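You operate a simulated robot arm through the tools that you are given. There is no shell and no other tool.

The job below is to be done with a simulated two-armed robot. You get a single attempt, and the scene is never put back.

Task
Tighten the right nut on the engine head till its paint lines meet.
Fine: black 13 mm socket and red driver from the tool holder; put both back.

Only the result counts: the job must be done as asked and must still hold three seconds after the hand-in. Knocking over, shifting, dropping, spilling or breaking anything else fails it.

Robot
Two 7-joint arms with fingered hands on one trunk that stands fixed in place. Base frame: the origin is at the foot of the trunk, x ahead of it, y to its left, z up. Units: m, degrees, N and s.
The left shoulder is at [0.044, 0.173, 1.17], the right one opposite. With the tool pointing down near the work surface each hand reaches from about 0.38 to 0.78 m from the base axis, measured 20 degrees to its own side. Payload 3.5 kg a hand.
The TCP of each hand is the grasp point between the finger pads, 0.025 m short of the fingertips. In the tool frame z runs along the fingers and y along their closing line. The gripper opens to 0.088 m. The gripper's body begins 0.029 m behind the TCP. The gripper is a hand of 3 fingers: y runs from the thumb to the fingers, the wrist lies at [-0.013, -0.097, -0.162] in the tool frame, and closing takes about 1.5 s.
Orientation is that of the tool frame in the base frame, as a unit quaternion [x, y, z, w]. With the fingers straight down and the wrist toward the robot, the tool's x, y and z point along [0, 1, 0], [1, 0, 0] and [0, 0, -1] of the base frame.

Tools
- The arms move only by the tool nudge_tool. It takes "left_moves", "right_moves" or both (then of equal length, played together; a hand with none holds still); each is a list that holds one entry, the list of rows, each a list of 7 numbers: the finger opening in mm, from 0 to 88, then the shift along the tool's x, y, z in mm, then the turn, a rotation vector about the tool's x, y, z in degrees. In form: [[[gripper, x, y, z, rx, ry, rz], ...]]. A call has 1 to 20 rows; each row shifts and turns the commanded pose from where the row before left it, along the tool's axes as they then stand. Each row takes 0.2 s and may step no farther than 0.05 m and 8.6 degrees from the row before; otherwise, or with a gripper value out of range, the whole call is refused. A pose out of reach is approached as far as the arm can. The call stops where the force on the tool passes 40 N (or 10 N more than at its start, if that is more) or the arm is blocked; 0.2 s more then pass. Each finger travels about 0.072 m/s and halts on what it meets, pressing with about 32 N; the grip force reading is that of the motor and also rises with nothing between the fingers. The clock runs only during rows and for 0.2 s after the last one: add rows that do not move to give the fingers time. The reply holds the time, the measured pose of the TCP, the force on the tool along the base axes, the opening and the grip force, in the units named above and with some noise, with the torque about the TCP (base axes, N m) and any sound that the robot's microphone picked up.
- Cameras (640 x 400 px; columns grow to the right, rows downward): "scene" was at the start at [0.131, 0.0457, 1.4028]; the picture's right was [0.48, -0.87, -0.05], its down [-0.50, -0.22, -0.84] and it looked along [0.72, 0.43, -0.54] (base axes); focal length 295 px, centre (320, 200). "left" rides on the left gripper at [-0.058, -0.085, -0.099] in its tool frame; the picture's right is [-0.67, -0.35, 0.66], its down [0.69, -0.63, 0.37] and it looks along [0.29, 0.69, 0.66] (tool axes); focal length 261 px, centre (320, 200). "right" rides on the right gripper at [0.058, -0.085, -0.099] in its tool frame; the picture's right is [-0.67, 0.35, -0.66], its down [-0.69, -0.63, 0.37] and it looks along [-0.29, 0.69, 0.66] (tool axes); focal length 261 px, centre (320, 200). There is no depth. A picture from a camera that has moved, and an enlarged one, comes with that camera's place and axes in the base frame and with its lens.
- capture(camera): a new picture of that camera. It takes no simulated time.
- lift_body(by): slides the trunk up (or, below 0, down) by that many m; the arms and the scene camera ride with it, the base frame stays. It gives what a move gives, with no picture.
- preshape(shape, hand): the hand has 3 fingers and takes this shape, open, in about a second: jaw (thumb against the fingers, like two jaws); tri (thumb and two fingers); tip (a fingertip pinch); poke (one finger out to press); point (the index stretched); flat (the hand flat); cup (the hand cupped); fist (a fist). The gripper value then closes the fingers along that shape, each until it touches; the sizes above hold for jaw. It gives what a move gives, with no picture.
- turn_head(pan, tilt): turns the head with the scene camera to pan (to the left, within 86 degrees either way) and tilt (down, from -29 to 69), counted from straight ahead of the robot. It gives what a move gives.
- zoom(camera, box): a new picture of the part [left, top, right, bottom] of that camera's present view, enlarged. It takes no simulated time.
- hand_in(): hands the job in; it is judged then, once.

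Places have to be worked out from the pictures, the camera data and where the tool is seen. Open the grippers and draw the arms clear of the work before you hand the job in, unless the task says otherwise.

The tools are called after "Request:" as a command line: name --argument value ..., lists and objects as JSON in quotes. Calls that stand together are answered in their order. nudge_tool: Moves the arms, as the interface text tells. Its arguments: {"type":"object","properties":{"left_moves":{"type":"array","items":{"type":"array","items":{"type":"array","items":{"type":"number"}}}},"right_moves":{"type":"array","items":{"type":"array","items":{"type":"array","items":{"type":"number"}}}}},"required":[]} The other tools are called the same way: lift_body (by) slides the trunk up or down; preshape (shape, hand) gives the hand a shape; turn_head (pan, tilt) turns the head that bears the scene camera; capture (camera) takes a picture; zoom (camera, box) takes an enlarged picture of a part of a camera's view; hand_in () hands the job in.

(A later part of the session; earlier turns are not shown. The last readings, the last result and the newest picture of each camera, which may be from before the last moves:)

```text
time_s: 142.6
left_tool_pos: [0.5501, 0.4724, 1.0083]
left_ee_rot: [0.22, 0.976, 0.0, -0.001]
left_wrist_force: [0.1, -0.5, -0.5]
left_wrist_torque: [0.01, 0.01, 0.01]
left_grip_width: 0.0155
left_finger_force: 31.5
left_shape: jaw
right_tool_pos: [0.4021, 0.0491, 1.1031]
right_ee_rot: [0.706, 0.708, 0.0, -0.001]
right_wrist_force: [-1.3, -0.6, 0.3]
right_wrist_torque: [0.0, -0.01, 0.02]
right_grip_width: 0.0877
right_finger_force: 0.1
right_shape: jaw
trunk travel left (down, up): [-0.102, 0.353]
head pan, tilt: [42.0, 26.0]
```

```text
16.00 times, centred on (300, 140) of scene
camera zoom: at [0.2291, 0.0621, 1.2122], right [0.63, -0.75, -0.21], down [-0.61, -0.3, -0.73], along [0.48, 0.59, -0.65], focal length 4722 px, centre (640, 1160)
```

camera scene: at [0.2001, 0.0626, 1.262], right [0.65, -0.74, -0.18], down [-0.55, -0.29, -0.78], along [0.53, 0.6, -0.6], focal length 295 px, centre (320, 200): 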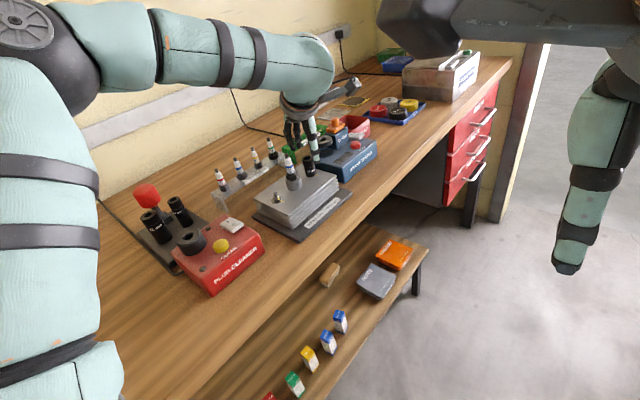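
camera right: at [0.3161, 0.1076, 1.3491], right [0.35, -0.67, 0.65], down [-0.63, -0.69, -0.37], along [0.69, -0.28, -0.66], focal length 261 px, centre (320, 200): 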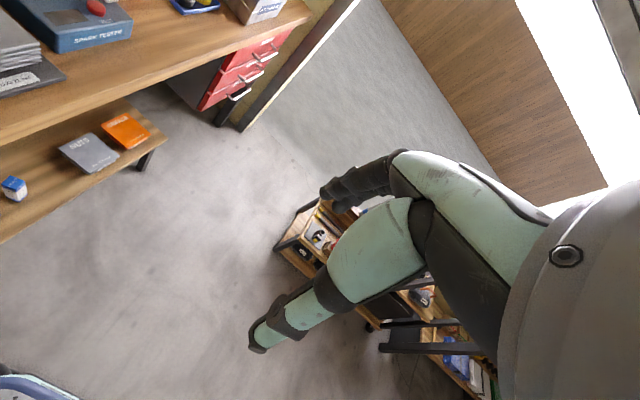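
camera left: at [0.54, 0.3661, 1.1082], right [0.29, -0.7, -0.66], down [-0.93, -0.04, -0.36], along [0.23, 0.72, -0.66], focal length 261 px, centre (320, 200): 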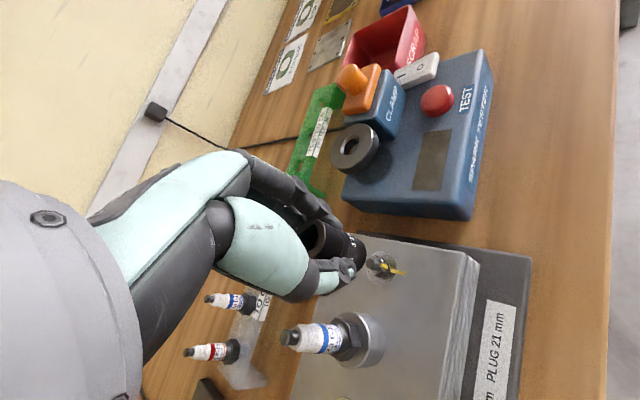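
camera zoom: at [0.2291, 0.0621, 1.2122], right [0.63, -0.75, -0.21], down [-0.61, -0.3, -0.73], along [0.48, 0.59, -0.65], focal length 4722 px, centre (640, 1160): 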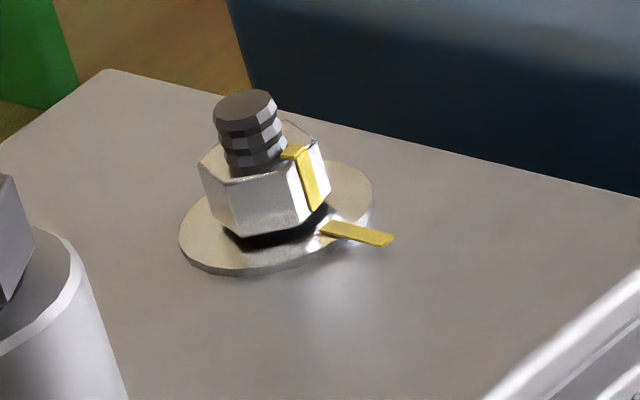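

Result: the nut stayed at about −78° although the socket turned with my hand, so turning the bare socket doesn't drive the nut; the driver is needed. I'll set the socket back on the nut, release it, and fetch the driver for the last ~12°.

Request:
nudge_tool --left_moves '[[[5, 0, 0, 12, 0, 0, 0], [5, 0, 0, 12, 0, 0, 0], [5, 0, 0, 8, 0, 0, 0], [5, 0, 0, 5, 0, 0, 0], [5, 0, 0, 3, 0, 0, 0], [5, 0, 0, 0, 0, 0, 0]]]'

Request:
nudge_tool --left_moves '[[[20, 0, 0, 0, 0, 0, 0], [35, 0, 0, 0, 0, 0, 0], [50, 0, 0, 0, 0, 0, 0], [66, 0, 0, 0, 0, 0, 0], [70, 0, 0, 0, 0, 0, 0], [70, 0, 0, 0, 0, 0, 0]]]'

Request:
lift_body --by 0.142

Request:
capture --camera "left"

Request:
zoom --camera "scene" --box '[290, 200, 350, 270]'

```text
time_s: 143.9
left_tool_pos: [0.5497, 0.4705, 0.9701]
left_ee_rot: [0.219, 0.976, 0.001, -0.001]
left_wrist_force: [-0.6, -0.7, -0.7]
left_wrist_torque: [0.0, -0.02, -0.02]
left_grip_width: 0.0159
left_finger_force: 32.0
left_shape: jaw
right_tool_pos: [0.4011, 0.0487, 1.1025]
right_ee_rot: [0.706, 0.708, 0.0, -0.001]
right_wrist_force: [0.1, -1.0, 0.1]
right_wrist_torque: [-0.02, 0.01, -0.03]
right_grip_width: 0.0874
right_finger_force: 0.0
right_shape: jaw
trunk travel left (down, up): [-0.102, 0.353]
head pan, tilt: [42.0, 26.0]
```

```text
time_s: 145.3
left_tool_pos: [0.5509, 0.4699, 0.9689]
left_ee_rot: [0.219, 0.976, 0.0, -0.001]
left_wrist_force: [0.1, 0.3, -0.5]
left_wrist_torque: [0.03, 0.05, 0.02]
left_grip_width: 0.0698
left_finger_force: 0.1
left_shape: jaw
right_tool_pos: [0.4007, 0.0499, 1.1028]
right_ee_rot: [0.707, 0.707, 0.0, -0.001]
right_wrist_force: [0.0, 0.1, -0.5]
right_wrist_torque: [0.0, -0.03, -0.02]
right_grip_width: 0.0877
right_finger_force: 0.0
right_shape: jaw
trunk travel left (down, up): [-0.102, 0.353]
head pan, tilt: [42.0, 26.0]
```

```text
time_s: 147.0
left_tool_pos: [0.5499, 0.4701, 1.1098]
left_ee_rot: [0.22, 0.975, 0.0, 0.0]
left_wrist_force: [0.1, 0.1, 0.2]
left_wrist_torque: [0.01, -0.01, -0.01]
left_grip_width: 0.0699
left_finger_force: 0.0
left_shape: jaw
right_tool_pos: [0.4019, 0.0497, 1.2451]
right_ee_rot: [0.706, 0.708, -0.001, 0.0]
right_wrist_force: [-0.4, 0.9, 0.0]
right_wrist_torque: [-0.03, 0.02, 0.0]
right_grip_width: 0.0877
right_finger_force: 0.0
right_shape: jaw
trunk travel left (down, up): [-0.244, 0.211]
head pan, tilt: [42.0, 26.0]
```

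```text
taken
camera left: at [0.566, 0.3677, 1.2105], right [0.45, -0.6, -0.66], down [-0.89, -0.27, -0.36], along [0.04, 0.75, -0.66], focal length 261 px, centre (320, 200)
```

left: 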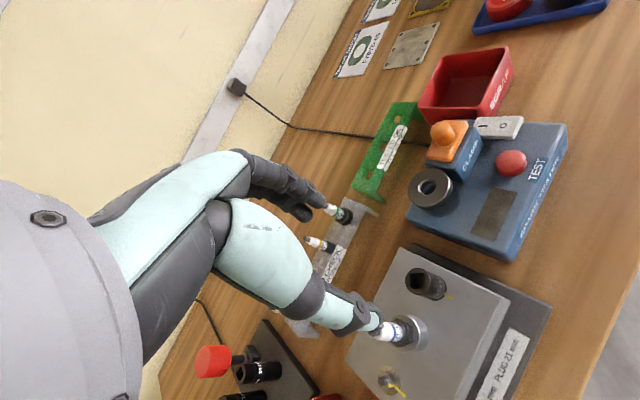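

```text
5.71 times, centred on (320, 235) of scene
camera zoom: at [0.1235, 0.0627, 1.3992], right [0.66, -0.74, -0.08], down [-0.43, -0.29, -0.85], along [0.61, 0.6, -0.51], focal length 1686 px, centre (320, 0)
```

zoom: 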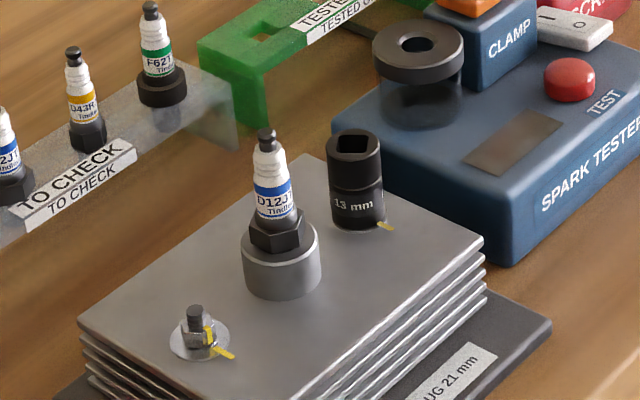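

The socket is back on the nut, upright. I'll zoom to measure its square yaw now.

Request:
zoom --camera "left" --box '[398, 258, 453, 308]'

Request:
zoom --camera "scene" --box '[315, 220, 340, 245]'

```text
8.00 times, centred on (426, 283) of left
camera zoom: at [0.566, 0.3677, 1.2105], right [0.45, -0.6, -0.66], down [-0.89, -0.27, -0.36], along [0.04, 0.75, -0.66], focal length 2085 px, centre (-524, -464)
```

zoom: 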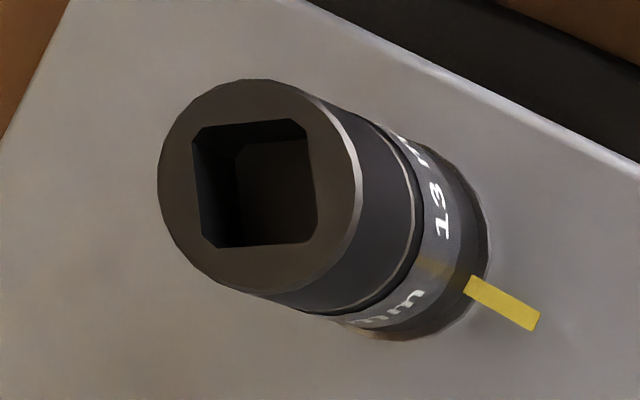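

```text
16.00 times, centred on (328, 232) of scene
camera zoom: at [0.1235, 0.0627, 1.3992], right [0.66, -0.74, -0.08], down [-0.43, -0.29, -0.85], along [0.61, 0.6, -0.51], focal length 4722 px, centre (200, -320)
```

zoom: 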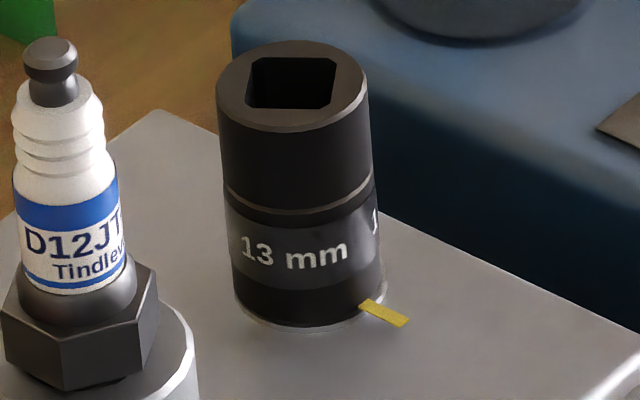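

Socket yaw ≈ 33°, centre (0.550, 0.470). Fetching the driver again: rotate to yaw 0 and fly to above the knob.

Request:
nudge_tool --left_moves '[[[80, 0, 0, 0, 0, 0, 8.08], [80, 0, 0, 0, 0, 0, 8.08], [80, 0, 0, 0, 0, 0, 8.08], [80, 0, 0, 0, 0, 0, 8.08], [80, 0, 0, 0, 0, 0, 8.08], [80, 0, 0, 0, 0, 0, 8.08], [80, 0, 0, 0, 0, 0, 8.08], [80, 0, 0, 0, 0, 0, 8.08], [80, 27.4, -32, 5.6, 0, 0, 0], [80, 27.4, -32, 5.6, 0, 0, 0], [80, 27.4, -32, 5.6, 0, 0, 0], [80, 27.4, -32, 5.6, 0, 0, 0], [80, 27.4, -32, 5.6, 0, 0, 0], [80, 27.4, -32, 5.6, 0, 0, 0], [80, 27.4, -32, 5.6, 0, 0, 0], [80, 27.4, -32, 5.6, 0, 0, 0], [80, 0, 0, 0, 0, 0, 0], [80, 0, 0, 0, 0, 0, 0]]]'

Request:
turn_head --pan 58 --tilt 38

Request:
zoom --camera "left" --box '[350, 225, 460, 320]'

Request:
zoom --camera "scene" --box '[240, 80, 320, 220]'

```text
time_s: 150.8
left_tool_pos: [0.2934, 0.6885, 1.0656]
left_ee_rot: [0.707, 0.708, 0.0, 0.0]
left_wrist_force: [-0.5, -0.3, -0.1]
left_wrist_torque: [0.0, 0.03, 0.01]
left_grip_width: 0.08
left_finger_force: 0.1
left_shape: jaw
right_tool_pos: [0.4015, 0.0509, 1.2434]
right_ee_rot: [0.707, 0.708, -0.001, -0.001]
right_wrist_force: [-0.3, 0.1, -0.4]
right_wrist_torque: [-0.01, 0.01, 0.02]
right_grip_width: 0.0876
right_finger_force: 0.0
right_shape: jaw
trunk travel left (down, up): [-0.244, 0.211]
head pan, tilt: [42.0, 26.0]
```

```text
time_s: 151.6
left_tool_pos: [0.2939, 0.689, 1.0654]
left_ee_rot: [0.708, 0.706, -0.001, -0.001]
left_wrist_force: [-0.3, -0.4, 0.3]
left_wrist_torque: [-0.02, 0.01, 0.0]
left_grip_width: 0.0797
left_finger_force: 0.1
left_shape: jaw
right_tool_pos: [0.4006, 0.049, 1.2438]
right_ee_rot: [0.707, 0.707, -0.001, 0.0]
right_wrist_force: [0.6, 0.6, -0.2]
right_wrist_torque: [-0.03, -0.01, -0.02]
right_grip_width: 0.0876
right_finger_force: 0.1
right_shape: jaw
trunk travel left (down, up): [-0.244, 0.211]
head pan, tilt: [58.0, 38.0]
```

```text
4.21 times, centred on (405, 272) of left
camera zoom: at [0.2085, 0.6308, 1.1662], right [-0.35, -0.67, -0.66], down [-0.63, 0.69, -0.36], along [0.69, 0.28, -0.66], focal length 1098 px, centre (-38, -105)
```

zoom: 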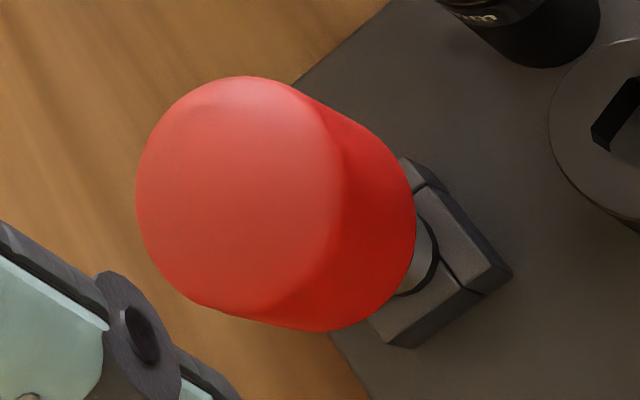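

```text
2.86 times, centred on (280, 150) of scene
camera zoom: at [0.0985, 0.0744, 1.3833], right [0.84, -0.53, -0.1], down [-0.42, -0.52, -0.74], along [0.34, 0.67, -0.66], focal length 843 px, centre (434, 343)
```

zoom: 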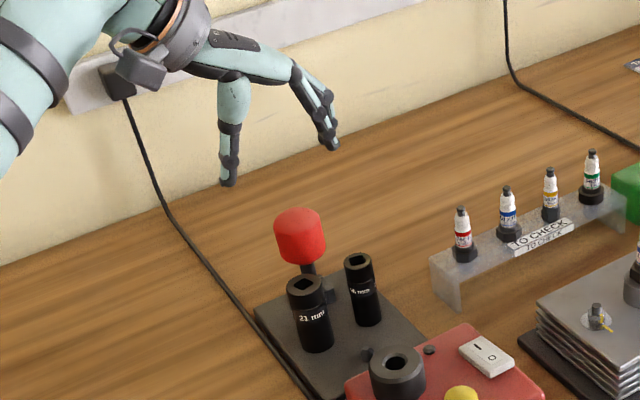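

Knob at (0.2935, 0.690), right under the hand. Descending and grasping as before.

Request:
nudge_tool --left_moves '[[[84, 1, 0, 22, 0, 0, 0], [84, 0, 0, 22, 0, 0, 0], [84, 0, 0, 22, 0, 0, 0], [84, 0, 0, 20, 0, 0, 0], [84, 0, 0, 17, 0, 0, 0], [84, 0, 0, 0, 0, 0, 0]]]'

Request:
nudge_tool --left_moves '[[[60, 0, 0, 0, 0, 0, 0], [40, 0, 0, 0, 0, 0, 0], [20, 0, 0, 0, 0, 0, 0], [15, 0, 0, 0, 0, 0, 0], [15, 0, 0, 0, 0, 0, 0], [15, 0, 0, 0, 0, 0, 0]]]'

Request:
nudge_tool --left_moves '[[[15, 0, 0, -10, 0, 0, 0], [15, 0, 0, -20, 0, 0, 0], [15, 0, 0, -25, 0, 0, 0], [15, 0, 0, -25, 0, 0, 0], [15, 0, 0, -25, 0, 0, 0], [15, 0, 0, 0, 0, 0, 0], [15, 0, 0, 0, 0, 0, 0]]]'

Request:
capture --camera "scene"

Request:
zoom --camera "left" --box '[340, 230, 390, 280]'

```text
time_s: 153.0
left_tool_pos: [0.2934, 0.6899, 0.9623]
left_ee_rot: [0.708, 0.706, -0.001, -0.001]
left_wrist_force: [-0.1, 0.3, -0.6]
left_wrist_torque: [0.0, 0.02, 0.02]
left_grip_width: 0.0837
left_finger_force: 0.0
left_shape: jaw
right_tool_pos: [0.4003, 0.0489, 1.2454]
right_ee_rot: [0.707, 0.707, 0.0, -0.001]
right_wrist_force: [0.6, 1.1, 1.1]
right_wrist_torque: [0.03, -0.02, 0.03]
right_grip_width: 0.0878
right_finger_force: 0.1
right_shape: jaw
trunk travel left (down, up): [-0.244, 0.211]
head pan, tilt: [58.0, 38.0]
```

```text
time_s: 154.4
left_tool_pos: [0.2947, 0.6906, 0.9624]
left_ee_rot: [0.708, 0.706, -0.001, 0.0]
left_wrist_force: [2.5, -0.2, -3.2]
left_wrist_torque: [-0.03, -0.15, 0.08]
left_grip_width: 0.0272
left_finger_force: 32.6
left_shape: jaw
right_tool_pos: [0.4009, 0.0506, 1.2444]
right_ee_rot: [0.707, 0.707, 0.0, -0.001]
right_wrist_force: [0.9, 0.3, -0.6]
right_wrist_torque: [0.0, -0.01, -0.02]
right_grip_width: 0.0876
right_finger_force: 0.0
right_shape: jaw
trunk travel left (down, up): [-0.244, 0.211]
head pan, tilt: [58.0, 38.0]
```

```text
time_s: 156.0
left_tool_pos: [0.2944, 0.6908, 1.0684]
left_ee_rot: [0.708, 0.706, -0.001, 0.0]
left_wrist_force: [0.2, 0.2, -1.4]
left_wrist_torque: [-0.02, 0.0, 0.03]
left_grip_width: 0.027
left_finger_force: 32.4
left_shape: jaw
right_tool_pos: [0.4014, 0.0504, 1.2456]
right_ee_rot: [0.706, 0.708, 0.0, -0.001]
right_wrist_force: [-0.7, 0.6, -0.3]
right_wrist_torque: [-0.01, 0.01, -0.04]
right_grip_width: 0.0875
right_finger_force: 0.1
right_shape: jaw
trunk travel left (down, up): [-0.244, 0.211]
head pan, tilt: [58.0, 38.0]
```

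```text
taken
camera scene: at [0.0986, 0.0747, 1.3832], right [0.84, -0.53, -0.1], down [-0.42, -0.52, -0.74], along [0.34, 0.67, -0.66], focal length 295 px, centre (320, 200)
```

scene: 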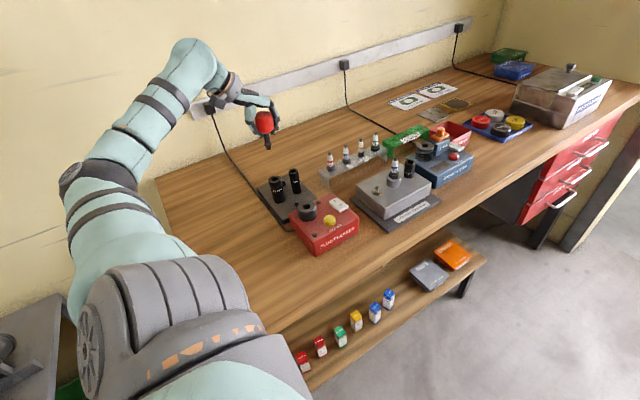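

```text
8.00 times, centred on (365, 255) of left
camera zoom: at [0.2097, 0.632, 1.1693], right [-0.35, -0.67, -0.66], down [-0.63, 0.69, -0.36], along [0.69, 0.28, -0.66], focal length 2085 px, centre (-40, -240)
```

zoom: 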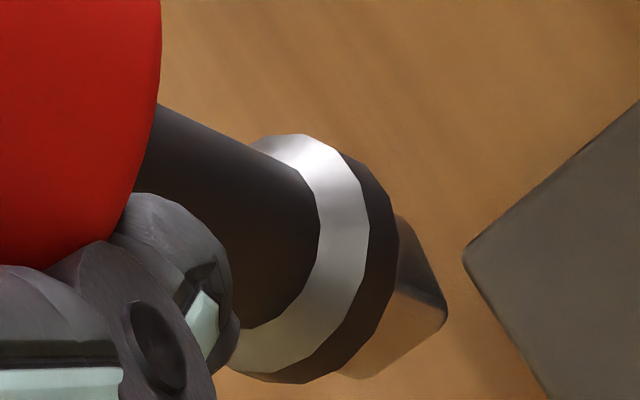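

Driver in hand again. Zooming in the scene view for its tilt.

Request:
zoom --camera "scene" --box '[252, 126, 284, 154]'

```text
14.29 times, centred on (268, 140) of scene
camera zoom: at [0.0986, 0.0747, 1.3832], right [0.84, -0.53, -0.1], down [-0.42, -0.52, -0.74], along [0.34, 0.67, -0.66], focal length 4216 px, centre (1063, 1057)
```

zoom: 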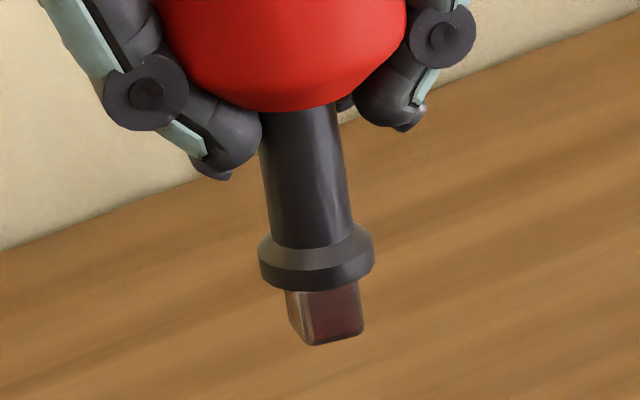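

Tilt ≈ 6.8° toward the thumb, bit yaw ≈ +1°. Carrying it over to the socket, straightening, and turning 31.5° CCW.

Request:
nudge_tool --left_moves '[[[15, 0, 0, -25, 0, 0, 0], [15, 0, 0, -25, 0, 0, 0], [15, -27.7, 31.5, 0, 0, 0, 0], [15, -27.7, 31.5, 0, 0, 0, 0], [15, -27.7, 31.5, 0, 0, 0, 0], [15, -27.7, 31.5, 0, 0, 0, 0], [15, -27.7, 31.5, 0, 0, 0, 0], [15, -27.7, 31.5, 0, 0, 0, 0], [15, -27.7, 31.5, 0, 0, 0, 0], [15, -27.6, 31.4, 0, 0, 0, 0], [15, 0, 0, 0, -6.76, -0.86, 0], [15, 0, 0, 0, -0.12, 0.93, -7.88], [15, 0, 0, 0, -0.12, 0.93, -7.88], [15, 0, 0, 0, -0.12, 0.93, -7.88], [15, 0, 0, 0, -0.12, 0.93, -7.88], [15, 0, 0, 0, 0, 0, 0], [15, 0, 0, 0, 0, 0, 0]]]'

Request:
turn_head --pan 42 --tilt 26

Request:
zoom --camera "left" --box '[340, 230, 390, 280]'

Request:
capture --camera "left"

Request:
capture --camera "scene"

```text
time_s: 159.6
left_tool_pos: [0.5451, 0.4681, 1.117]
left_ee_rot: [0.486, 0.872, 0.048, 0.034]
left_wrist_force: [1.1, 1.2, -2.0]
left_wrist_torque: [0.02, -0.01, -0.03]
left_grip_width: 0.0267
left_finger_force: 31.8
left_shape: jaw
right_tool_pos: [0.4017, 0.0495, 1.244]
right_ee_rot: [0.707, 0.707, 0.0, 0.0]
right_wrist_force: [0.2, 0.4, 1.0]
right_wrist_torque: [-0.01, 0.0, 0.01]
right_grip_width: 0.0876
right_finger_force: 0.1
right_shape: jaw
trunk travel left (down, up): [-0.244, 0.211]
head pan, tilt: [58.0, 38.0]
```

```text
time_s: 160.4
left_tool_pos: [0.5452, 0.4696, 1.1176]
left_ee_rot: [0.487, 0.872, 0.047, 0.034]
left_wrist_force: [0.2, 0.0, -1.2]
left_wrist_torque: [-0.02, -0.01, 0.03]
left_grip_width: 0.027
left_finger_force: 32.1
left_shape: jaw
right_tool_pos: [0.4018, 0.0499, 1.2437]
right_ee_rot: [0.706, 0.708, 0.0, -0.001]
right_wrist_force: [0.5, 0.5, 0.6]
right_wrist_torque: [0.02, 0.02, 0.01]
right_grip_width: 0.0877
right_finger_force: 0.1
right_shape: jaw
trunk travel left (down, up): [-0.244, 0.211]
head pan, tilt: [42.0, 26.0]
```

```text
8.00 times, centred on (365, 255) of left
camera zoom: at [0.4934, 0.3698, 1.208], right [0.13, -0.72, -0.68], down [-0.85, 0.27, -0.45], along [0.51, 0.64, -0.58], focal length 2085 px, centre (-40, -240)
```

zoom: 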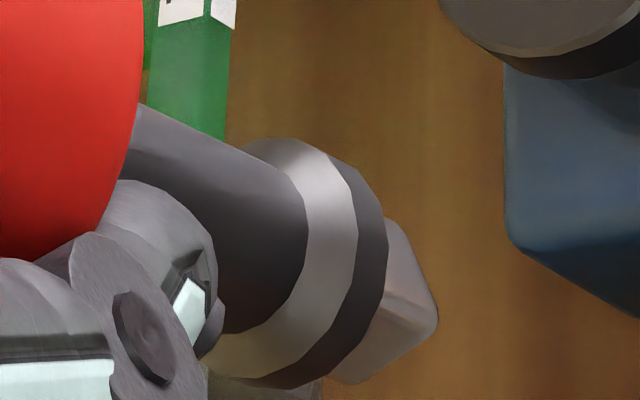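

```text
taken
camera left: at [0.4934, 0.3698, 1.208], right [0.13, -0.72, -0.68], down [-0.85, 0.27, -0.45], along [0.51, 0.64, -0.58], focal length 261 px, centre (320, 200)
```

left: 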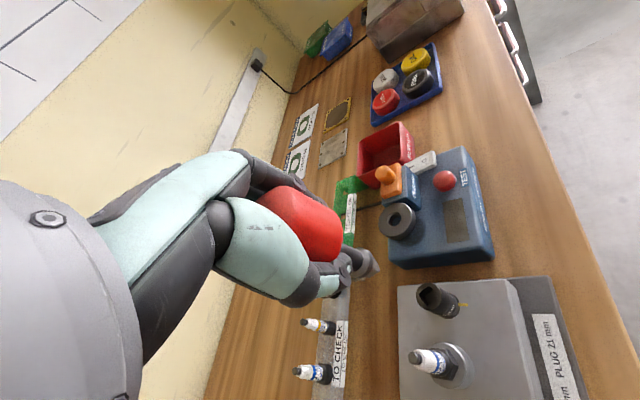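

```text
taken
camera scene: at [0.1234, 0.0629, 1.3991], right [0.67, -0.74, -0.08], down [-0.43, -0.29, -0.85], along [0.61, 0.6, -0.52], focal length 295 px, centre (320, 200)
```

scene: 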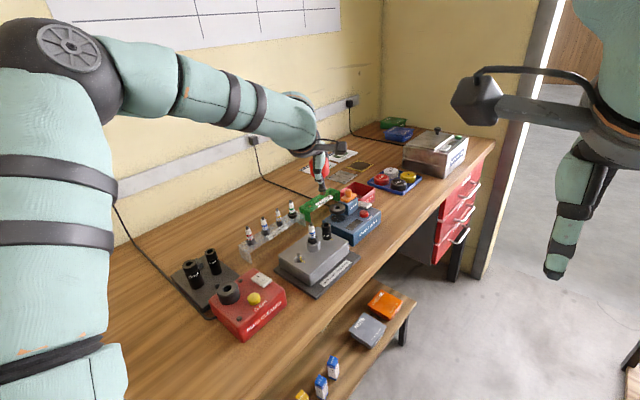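

Request:
zoom --camera "scene" --box '[310, 170, 338, 198]'

Request:
zoom --camera "left" --box '[410, 275, 465, 325]'

Request:
zoom --camera "scene" --box '[312, 216, 342, 246]'

```text
14.29 times, centred on (324, 184) of scene
camera zoom: at [0.1234, 0.0629, 1.3991], right [0.67, -0.74, -0.08], down [-0.43, -0.29, -0.85], along [0.61, 0.6, -0.52], focal length 4216 px, centre (263, 429)
```

zoom: 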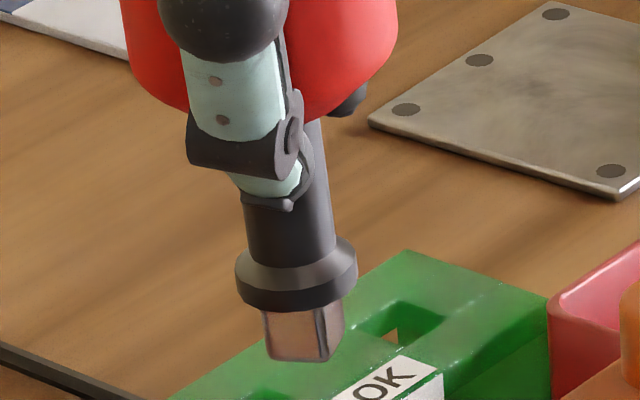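

```text
8.00 times, centred on (438, 300) of left
camera zoom: at [0.4934, 0.3698, 1.208], right [0.13, -0.72, -0.68], down [-0.85, 0.27, -0.45], along [0.51, 0.64, -0.58], focal length 2085 px, centre (-620, -600)
```

zoom: 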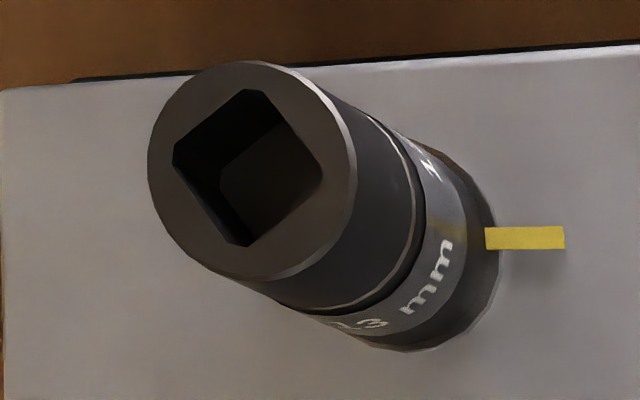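

```text
13.33 times, centred on (327, 231) of scene
camera zoom: at [0.1234, 0.0629, 1.3991], right [0.67, -0.74, -0.08], down [-0.43, -0.29, -0.85], along [0.61, 0.6, -0.52], focal length 3935 px, centre (227, -213)
```

zoom: 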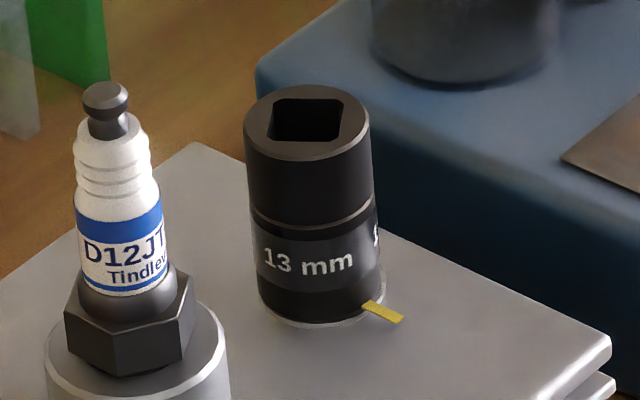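

The driver leans ~2.6° sideways and the tip is about 2 mm off. Correcting both, then lowering the trunk 75 mm.

Request:
nudge_tool --left_moves '[[[15, 0, 0, 0, 0.63, 2.58, 0.3], [15, -3.16, 2.86, 0.38, 0, 0, 0], [15, 0, 0, 0, 0, 0, 0]]]'

Request:
lift_body --by -0.073

Request:
zoom --camera "left" --box '[345, 235, 425, 305]'

Request:
zoom --camera "scene" --box '[300, 150, 336, 200]'

```text
time_s: 161.2
left_tool_pos: [0.549, 0.468, 1.1168]
left_ee_rot: [0.488, 0.871, 0.054, 0.012]
left_wrist_force: [1.3, -0.7, -1.9]
left_wrist_torque: [0.04, 0.0, 0.02]
left_grip_width: 0.027
left_finger_force: 31.8
left_shape: jaw
right_tool_pos: [0.4003, 0.0499, 1.2441]
right_ee_rot: [0.706, 0.708, -0.002, 0.0]
right_wrist_force: [0.1, -0.1, -0.1]
right_wrist_torque: [-0.01, -0.01, 0.0]
right_grip_width: 0.0878
right_finger_force: 0.1
right_shape: jaw
trunk travel left (down, up): [-0.244, 0.211]
head pan, tilt: [42.0, 26.0]
```

```text
time_s: 162.3
left_tool_pos: [0.5492, 0.4669, 1.0457]
left_ee_rot: [0.488, 0.871, 0.053, 0.013]
left_wrist_force: [-0.3, 1.3, -1.0]
left_wrist_torque: [-0.02, 0.0, -0.05]
left_grip_width: 0.0271
left_finger_force: 31.7
left_shape: jaw
right_tool_pos: [0.4011, 0.0493, 1.1722]
right_ee_rot: [0.706, 0.709, 0.0, -0.001]
right_wrist_force: [0.1, -0.3, -0.6]
right_wrist_torque: [-0.01, 0.0, -0.03]
right_grip_width: 0.0877
right_finger_force: 0.0
right_shape: jaw
trunk travel left (down, up): [-0.171, 0.284]
head pan, tilt: [42.0, 26.0]
```

```text
5.71 times, centred on (385, 270) of left
camera zoom: at [0.5001, 0.3652, 1.134], right [0.1, -0.7, -0.71], down [-0.87, 0.29, -0.41], along [0.49, 0.66, -0.57], focal length 1489 px, centre (-51, -200)
```

zoom: 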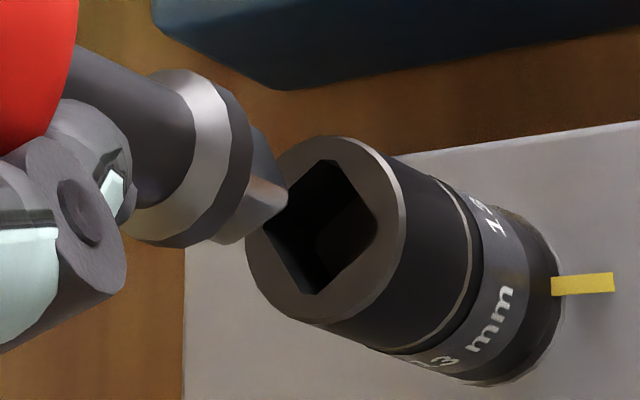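

```text
8.00 times, centred on (318, 175) of scene
camera zoom: at [0.1718, 0.0628, 1.3102], right [0.65, -0.74, -0.14], down [-0.51, -0.29, -0.81], along [0.56, 0.6, -0.57], focal length 2361 px, centre (336, 400)
```

zoom: 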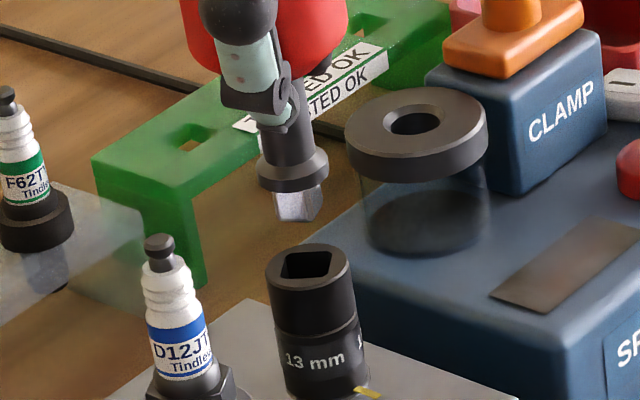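

On target in the left view and within ~0.8 mm in the scene view. Inserting.

Request:
nudge_tool --left_moves '[[[15, -0.55, -0.45, 6, 0, 0, 0], [15, -0.18, -0.64, 6, 0, 0, 0], [15, -0.15, -0.53, 5, 0, 0, 0], [15, -0.12, -0.43, 4, 0, 0, 0], [15, -0.09, -0.32, 3, 0, 0, 0], [15, 0, 0, 0, 0, 0, 0]]]'

Request:
zoom --camera "left" --box '[345, 235, 425, 305]'

Request:
zoom --camera "scene" --box '[300, 150, 336, 200]'

```text
time_s: 163.7
left_tool_pos: [0.5498, 0.4676, 1.0206]
left_ee_rot: [0.488, 0.871, 0.055, 0.013]
left_wrist_force: [-0.2, -0.1, -1.5]
left_wrist_torque: [-0.01, 0.01, 0.01]
left_grip_width: 0.027
left_finger_force: 32.1
left_shape: jaw
right_tool_pos: [0.401, 0.0504, 1.1709]
right_ee_rot: [0.706, 0.708, 0.0, -0.001]
right_wrist_force: [-0.2, -0.1, 1.0]
right_wrist_torque: [-0.02, 0.02, 0.0]
right_grip_width: 0.0879
right_finger_force: 0.1
right_shape: jaw
trunk travel left (down, up): [-0.171, 0.284]
head pan, tilt: [42.0, 26.0]
```

```text
5.71 times, centred on (385, 270) of left
camera zoom: at [0.501, 0.366, 1.1093], right [0.1, -0.7, -0.71], down [-0.87, 0.29, -0.41], along [0.49, 0.66, -0.57], focal length 1489 px, centre (-51, -200)
```

zoom: 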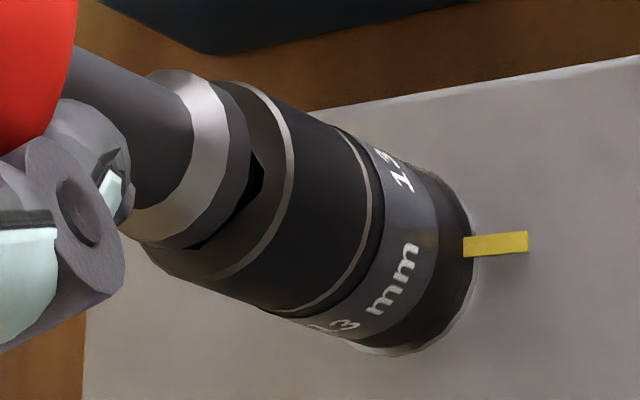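

```text
8.00 times, centred on (318, 175) of scene
camera zoom: at [0.1724, 0.0628, 1.3101], right [0.65, -0.74, -0.14], down [-0.51, -0.29, -0.81], along [0.56, 0.6, -0.57], focal length 2361 px, centre (336, 400)
```

zoom: 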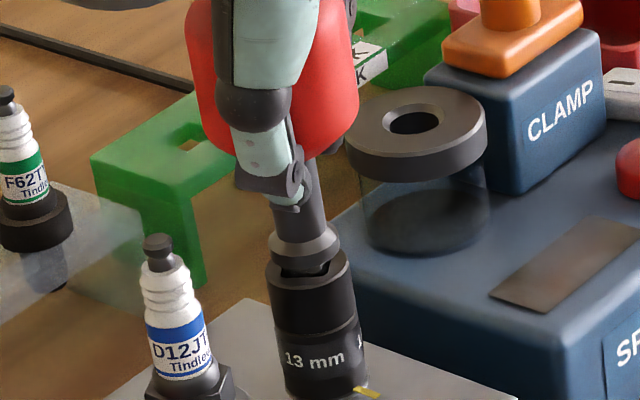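

The bit is well in the square. A bit further to seat the collar.

Request:
nudge_tool --left_moves '[[[15, -0.06, -0.21, 2, 0, 0, 0], [15, -0.06, -0.21, 2, 0, 0, 0], [15, -0.03, -0.11, 1, 0, 0, 0], [15, 0, 0, 0, 0, 0, 0]]]'

Request:
zoom --camera "left" --box '[345, 235, 425, 305]'

Request:
zoom --camera "scene" --box '[300, 170, 330, 200]'

```text
time_s: 164.7
left_tool_pos: [0.5501, 0.4673, 1.0151]
left_ee_rot: [0.488, 0.871, 0.055, 0.012]
left_wrist_force: [0.1, -0.3, 1.3]
left_wrist_torque: [-0.01, 0.01, 0.01]
left_grip_width: 0.0268
left_finger_force: 31.8
left_shape: jaw
right_tool_pos: [0.4005, 0.0504, 1.1719]
right_ee_rot: [0.706, 0.708, 0.0, 0.0]
right_wrist_force: [0.7, 0.2, 0.0]
right_wrist_torque: [-0.07, 0.01, 0.03]
right_grip_width: 0.0878
right_finger_force: 0.0
right_shape: jaw
trunk travel left (down, up): [-0.171, 0.284]
head pan, tilt: [42.0, 26.0]
```

```text
5.71 times, centred on (385, 270) of left
camera zoom: at [0.5011, 0.3657, 1.1045], right [0.1, -0.7, -0.71], down [-0.87, 0.29, -0.41], along [0.49, 0.66, -0.57], focal length 1489 px, centre (-51, -200)
```

zoom: 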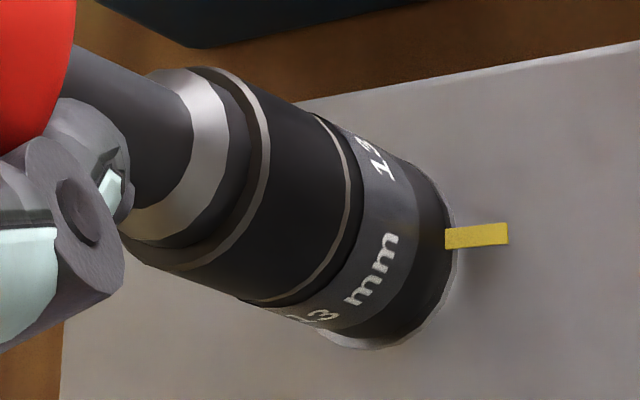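

```text
13.33 times, centred on (315, 185) of scene
camera zoom: at [0.1723, 0.0626, 1.3102], right [0.65, -0.74, -0.14], down [-0.51, -0.29, -0.81], along [0.56, 0.6, -0.57], focal length 3935 px, centre (387, 400)
```

zoom: 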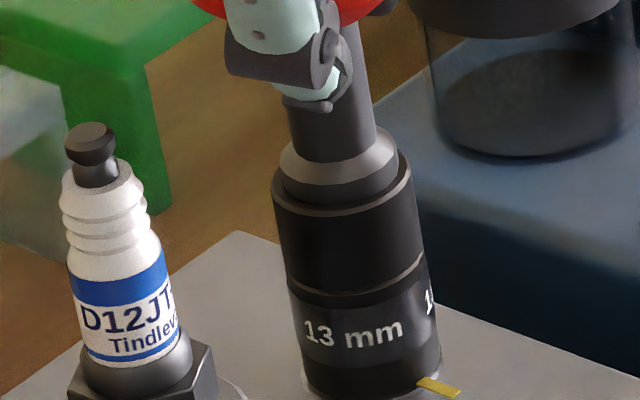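

Seated with a light downward load. Now turning 12° clockwise and then checking how far the socket label moved.

Request:
nudge_tool --left_moves '[[[15, 0.07, -0.21, 0, -0.12, -0.42, 4], [15, 0.07, -0.21, 0, -0.12, -0.42, 4], [15, 0.07, -0.21, 0, -0.12, -0.42, 4], [15, 0, 0, 0, 0, 0, 0]]]'

Request:
zoom --camera "scene" --box '[300, 170, 330, 200]'

Request:
zoom --camera "left" --box '[345, 235, 425, 305]'

```text
time_s: 165.7
left_tool_pos: [0.5483, 0.4663, 1.0154]
left_ee_rot: [0.576, 0.815, 0.052, 0.018]
left_wrist_force: [-0.6, -0.6, 0.8]
left_wrist_torque: [-0.05, 0.02, 0.05]
left_grip_width: 0.0268
left_finger_force: 31.9
left_shape: jaw
right_tool_pos: [0.4014, 0.0501, 1.1721]
right_ee_rot: [0.706, 0.708, 0.0, 0.0]
right_wrist_force: [-1.2, 0.2, 0.5]
right_wrist_torque: [0.02, 0.01, -0.03]
right_grip_width: 0.0878
right_finger_force: 0.0
right_shape: jaw
trunk travel left (down, up): [-0.171, 0.284]
head pan, tilt: [42.0, 26.0]
```

```text
13.33 times, centred on (315, 185) of scene
camera zoom: at [0.1722, 0.0623, 1.3102], right [0.65, -0.74, -0.14], down [-0.51, -0.29, -0.81], along [0.56, 0.6, -0.57], focal length 3935 px, centre (387, 400)
```

zoom: 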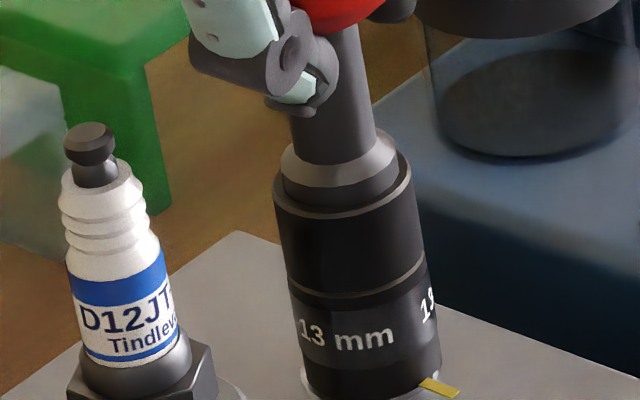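

```text
5.71 times, centred on (385, 270) of left
camera zoom: at [0.48, 0.3778, 1.1045], right [-0.04, -0.7, -0.71], down [-0.79, 0.46, -0.41], along [0.62, 0.54, -0.57], focal length 1489 px, centre (-51, -200)
```

zoom: 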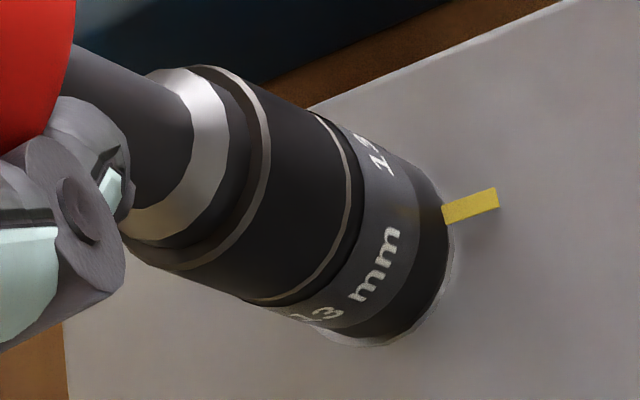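

The label moved about 9°. Turning 3° more to make the socket's turn 12°.

Request:
nudge_tool --left_moves '[[[15, 0.05, -0.16, 0, -0.09, -0.32, 3], [15, 0, 0, 0, 0, 0, 0], [15, 0, 0, 0, 0, 0, 0]]]'

Request:
zoom --camera "scene" --box '[300, 170, 330, 200]'

```text
time_s: 166.5
left_tool_pos: [0.5492, 0.4678, 1.0164]
left_ee_rot: [0.598, 0.8, 0.052, 0.019]
left_wrist_force: [-0.6, -0.1, 2.3]
left_wrist_torque: [-0.02, 0.01, 0.03]
left_grip_width: 0.027
left_finger_force: 32.1
left_shape: jaw
right_tool_pos: [0.4013, 0.05, 1.1709]
right_ee_rot: [0.707, 0.707, -0.001, 0.0]
right_wrist_force: [0.2, -0.3, -0.6]
right_wrist_torque: [0.01, -0.03, -0.04]
right_grip_width: 0.0877
right_finger_force: 0.0
right_shape: jaw
trunk travel left (down, up): [-0.171, 0.284]
head pan, tilt: [42.0, 26.0]
```

```text
13.33 times, centred on (315, 185) of scene
camera zoom: at [0.1719, 0.0624, 1.3102], right [0.65, -0.74, -0.14], down [-0.51, -0.29, -0.81], along [0.56, 0.6, -0.57], focal length 3935 px, centre (387, 400)
```

zoom: 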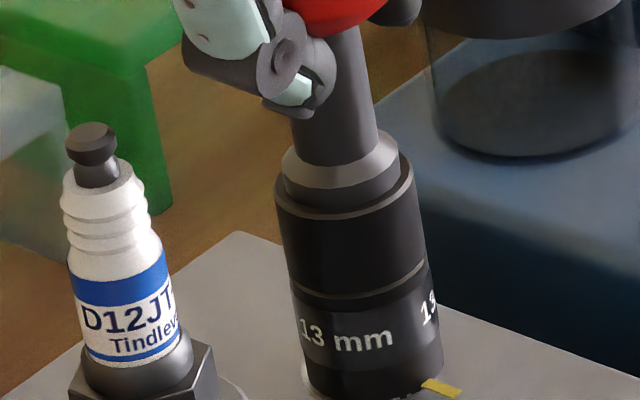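

The socket has turned about 11° in total, matching what was needed. Withdrawing the driver straight up.

Request:
nudge_tool --left_moves '[[[15, 0.15, 0.53, -5, 0, 0, 0], [15, 0.15, 0.53, -5, 0, 0, 0], [15, 0.15, 0.53, -5, 0, 0, 0], [15, 0.3, 1.06, -10, 0, 0, 0], [15, 0.3, 1.06, -10, 0, 0, 0], [15, 0, 0, 0, 0, 0, 0]]]'

Request:
zoom --camera "scene" --box '[290, 130, 340, 200]'

Request:
zoom --camera "left" --box '[340, 230, 430, 310]'

```text
time_s: 167.9
left_tool_pos: [0.5498, 0.467, 1.0509]
left_ee_rot: [0.597, 0.8, 0.052, 0.019]
left_wrist_force: [-0.3, -0.4, -1.2]
left_wrist_torque: [0.0, 0.02, 0.01]
left_grip_width: 0.0267
left_finger_force: 32.2
left_shape: jaw
right_tool_pos: [0.402, 0.0501, 1.1706]
right_ee_rot: [0.707, 0.708, -0.001, -0.001]
right_wrist_force: [-0.5, 0.5, 0.3]
right_wrist_torque: [-0.03, 0.03, 0.03]
right_grip_width: 0.0875
right_finger_force: 0.0
right_shape: jaw
trunk travel left (down, up): [-0.171, 0.284]
head pan, tilt: [42.0, 26.0]
```

```text
5.71 times, centred on (315, 165) of scene
camera zoom: at [0.1726, 0.0629, 1.31], right [0.65, -0.74, -0.14], down [-0.51, -0.29, -0.81], along [0.56, 0.6, -0.57], focal length 1686 px, centre (349, 400)
```

zoom: 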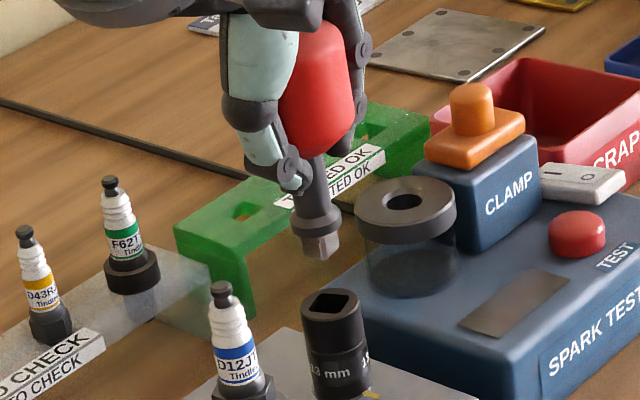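

```text
5.00 times, centred on (385, 270) of left
camera zoom: at [0.4758, 0.382, 1.1391], right [-0.08, -0.7, -0.71], down [-0.76, 0.5, -0.41], along [0.64, 0.51, -0.57], focal length 1303 px, centre (-5, -150)
```

zoom: 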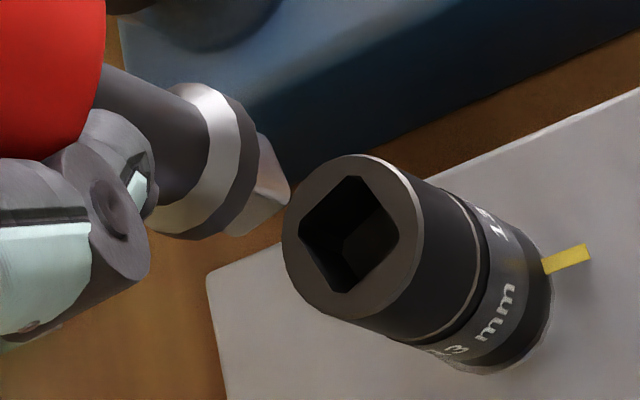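

Driver is out; the socket stayed. Returning the driver to its well: trunk up, re-align yaw, and travel.

Request:
lift_body --by 0.073

Request:
nudge_tool --left_moves '[[[15, 0, 0, 0, -0.19, -0.65, 6.17], [15, 0, 0, 0, -0.19, -0.65, 6.17], [15, 0, 0, 0, -0.19, -0.65, 6.17], [15, 26.3, -32.9, -2.7, 0, 0, 0], [15, 26.3, -32.9, -2.7, 0, 0, 0], [15, 26.3, -32.9, -2.7, 0, 0, 0], [15, 26.3, -32.9, -2.7, 0, 0, 0], [15, 26.3, -32.9, -2.7, 0, 0, 0], [15, 26.3, -32.9, -2.7, 0, 0, 0], [15, 26.3, -32.9, -2.7, 0, 0, 0], [15, 26.3, -32.9, -2.7, 0, 0, 0], [15, 0, 0, 0, 0, 0, 0], [15, 0, 0, 0, 0, 0, 0]]]'

Request:
turn_head --pan 58 --tilt 38

Request:
zoom --camera "left" --box '[335, 230, 385, 280]'

Request:
capture --camera "left"

Request:
capture --camera "scene"

```text
time_s: 169.0
left_tool_pos: [0.5496, 0.4673, 1.1219]
left_ee_rot: [0.598, 0.8, 0.05, 0.018]
left_wrist_force: [1.2, 0.7, -0.7]
left_wrist_torque: [-0.01, -0.03, 0.03]
left_grip_width: 0.027
left_finger_force: 32.3
left_shape: jaw
right_tool_pos: [0.4019, 0.0496, 1.2443]
right_ee_rot: [0.706, 0.708, -0.001, -0.001]
right_wrist_force: [0.1, 0.9, 1.3]
right_wrist_torque: [0.01, 0.0, 0.0]
right_grip_width: 0.0877
right_finger_force: 0.1
right_shape: jaw
trunk travel left (down, up): [-0.244, 0.211]
head pan, tilt: [42.0, 26.0]
```

```text
time_s: 171.8
left_tool_pos: [0.2943, 0.6864, 1.1251]
left_ee_rot: [0.72, 0.692, 0.048, 0.027]
left_wrist_force: [-0.3, -0.6, -2.2]
left_wrist_torque: [0.02, 0.03, 0.03]
left_grip_width: 0.0266
left_finger_force: 31.4
left_shape: jaw
right_tool_pos: [0.4003, 0.0497, 1.2451]
right_ee_rot: [0.707, 0.707, -0.001, 0.0]
right_wrist_force: [0.3, -0.1, -0.3]
right_wrist_torque: [0.0, 0.02, 0.0]
right_grip_width: 0.0878
right_finger_force: 0.0
right_shape: jaw
trunk travel left (down, up): [-0.244, 0.211]
head pan, tilt: [42.0, 26.0]
```

```text
time_s: 172.6
left_tool_pos: [0.2946, 0.6865, 1.1256]
left_ee_rot: [0.72, 0.692, 0.048, 0.027]
left_wrist_force: [0.4, 0.5, -1.8]
left_wrist_torque: [-0.01, 0.02, 0.0]
left_grip_width: 0.0267
left_finger_force: 32.2
left_shape: jaw
right_tool_pos: [0.4015, 0.0493, 1.2458]
right_ee_rot: [0.706, 0.708, -0.001, -0.001]
right_wrist_force: [-0.8, -0.1, -0.5]
right_wrist_torque: [-0.01, 0.04, 0.0]
right_grip_width: 0.0875
right_finger_force: 0.1
right_shape: jaw
trunk travel left (down, up): [-0.244, 0.211]
head pan, tilt: [58.0, 38.0]
```

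```text
8.00 times, centred on (360, 255) of left
camera zoom: at [0.1974, 0.6286, 1.2146], right [-0.3, -0.64, -0.71], down [-0.56, 0.72, -0.41], along [0.77, 0.28, -0.57], focal length 2085 px, centre (0, -240)
```

zoom: 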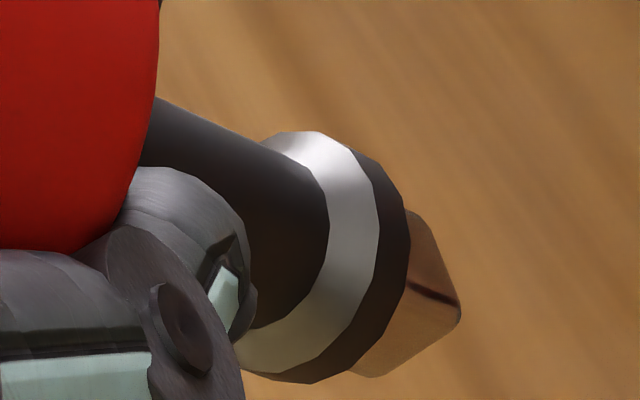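

```text
taken
camera left: at [0.1974, 0.6286, 1.2146], right [-0.3, -0.64, -0.71], down [-0.56, 0.72, -0.41], along [0.77, 0.28, -0.57], focal length 261 px, centre (320, 200)
```

left: 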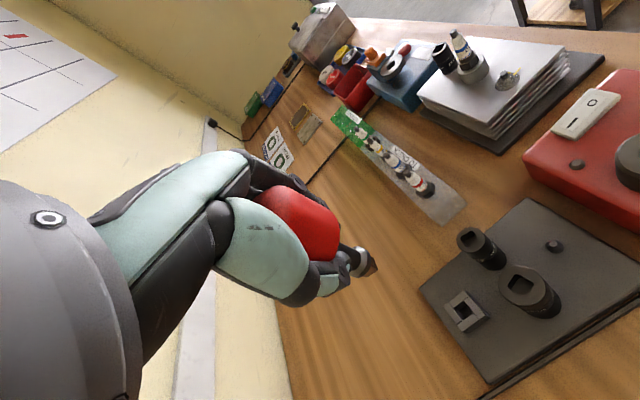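

```text
taken
camera scene: at [0.0986, 0.0747, 1.3833], right [0.84, -0.53, -0.1], down [-0.42, -0.52, -0.74], along [0.34, 0.67, -0.66], focal length 295 px, centre (320, 200)
```

scene: 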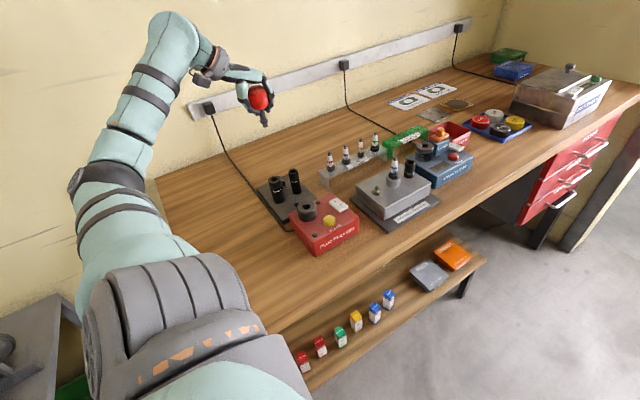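

Request:
zoom --camera "scene" --box '[250, 102, 278, 130]'

Request:
zoom --camera "left" --box '[435, 285, 490, 340]'

```text
14.29 times, centred on (264, 116) of scene
camera zoom: at [0.0986, 0.0747, 1.3833], right [0.84, -0.53, -0.1], down [-0.42, -0.52, -0.74], along [0.34, 0.67, -0.66], focal length 4216 px, centre (1120, 1400)
```

zoom: 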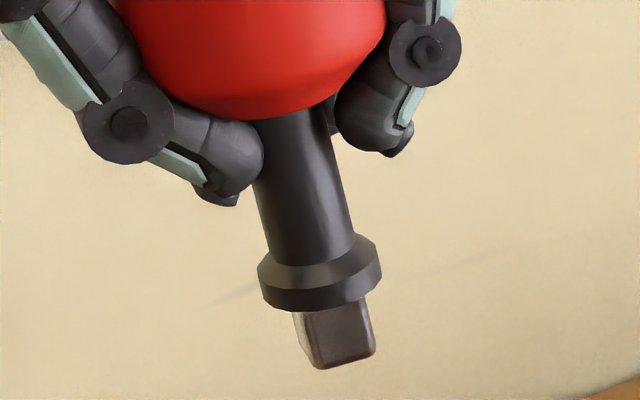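

```text
7.27 times, centred on (462, 312) of left
camera zoom: at [0.1974, 0.6286, 1.2146], right [-0.3, -0.64, -0.71], down [-0.56, 0.72, -0.41], along [0.77, 0.28, -0.57], focal length 1896 px, centre (-716, -618)
```

zoom: 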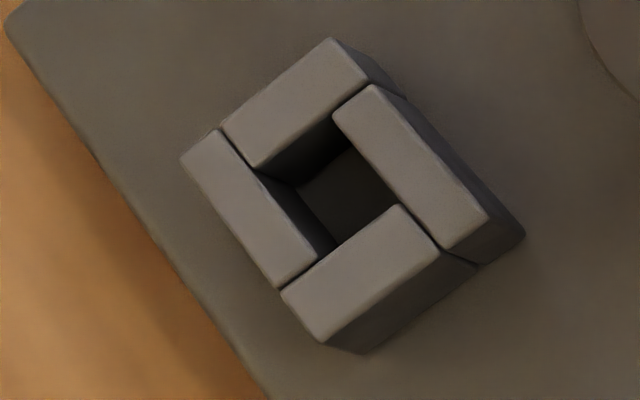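

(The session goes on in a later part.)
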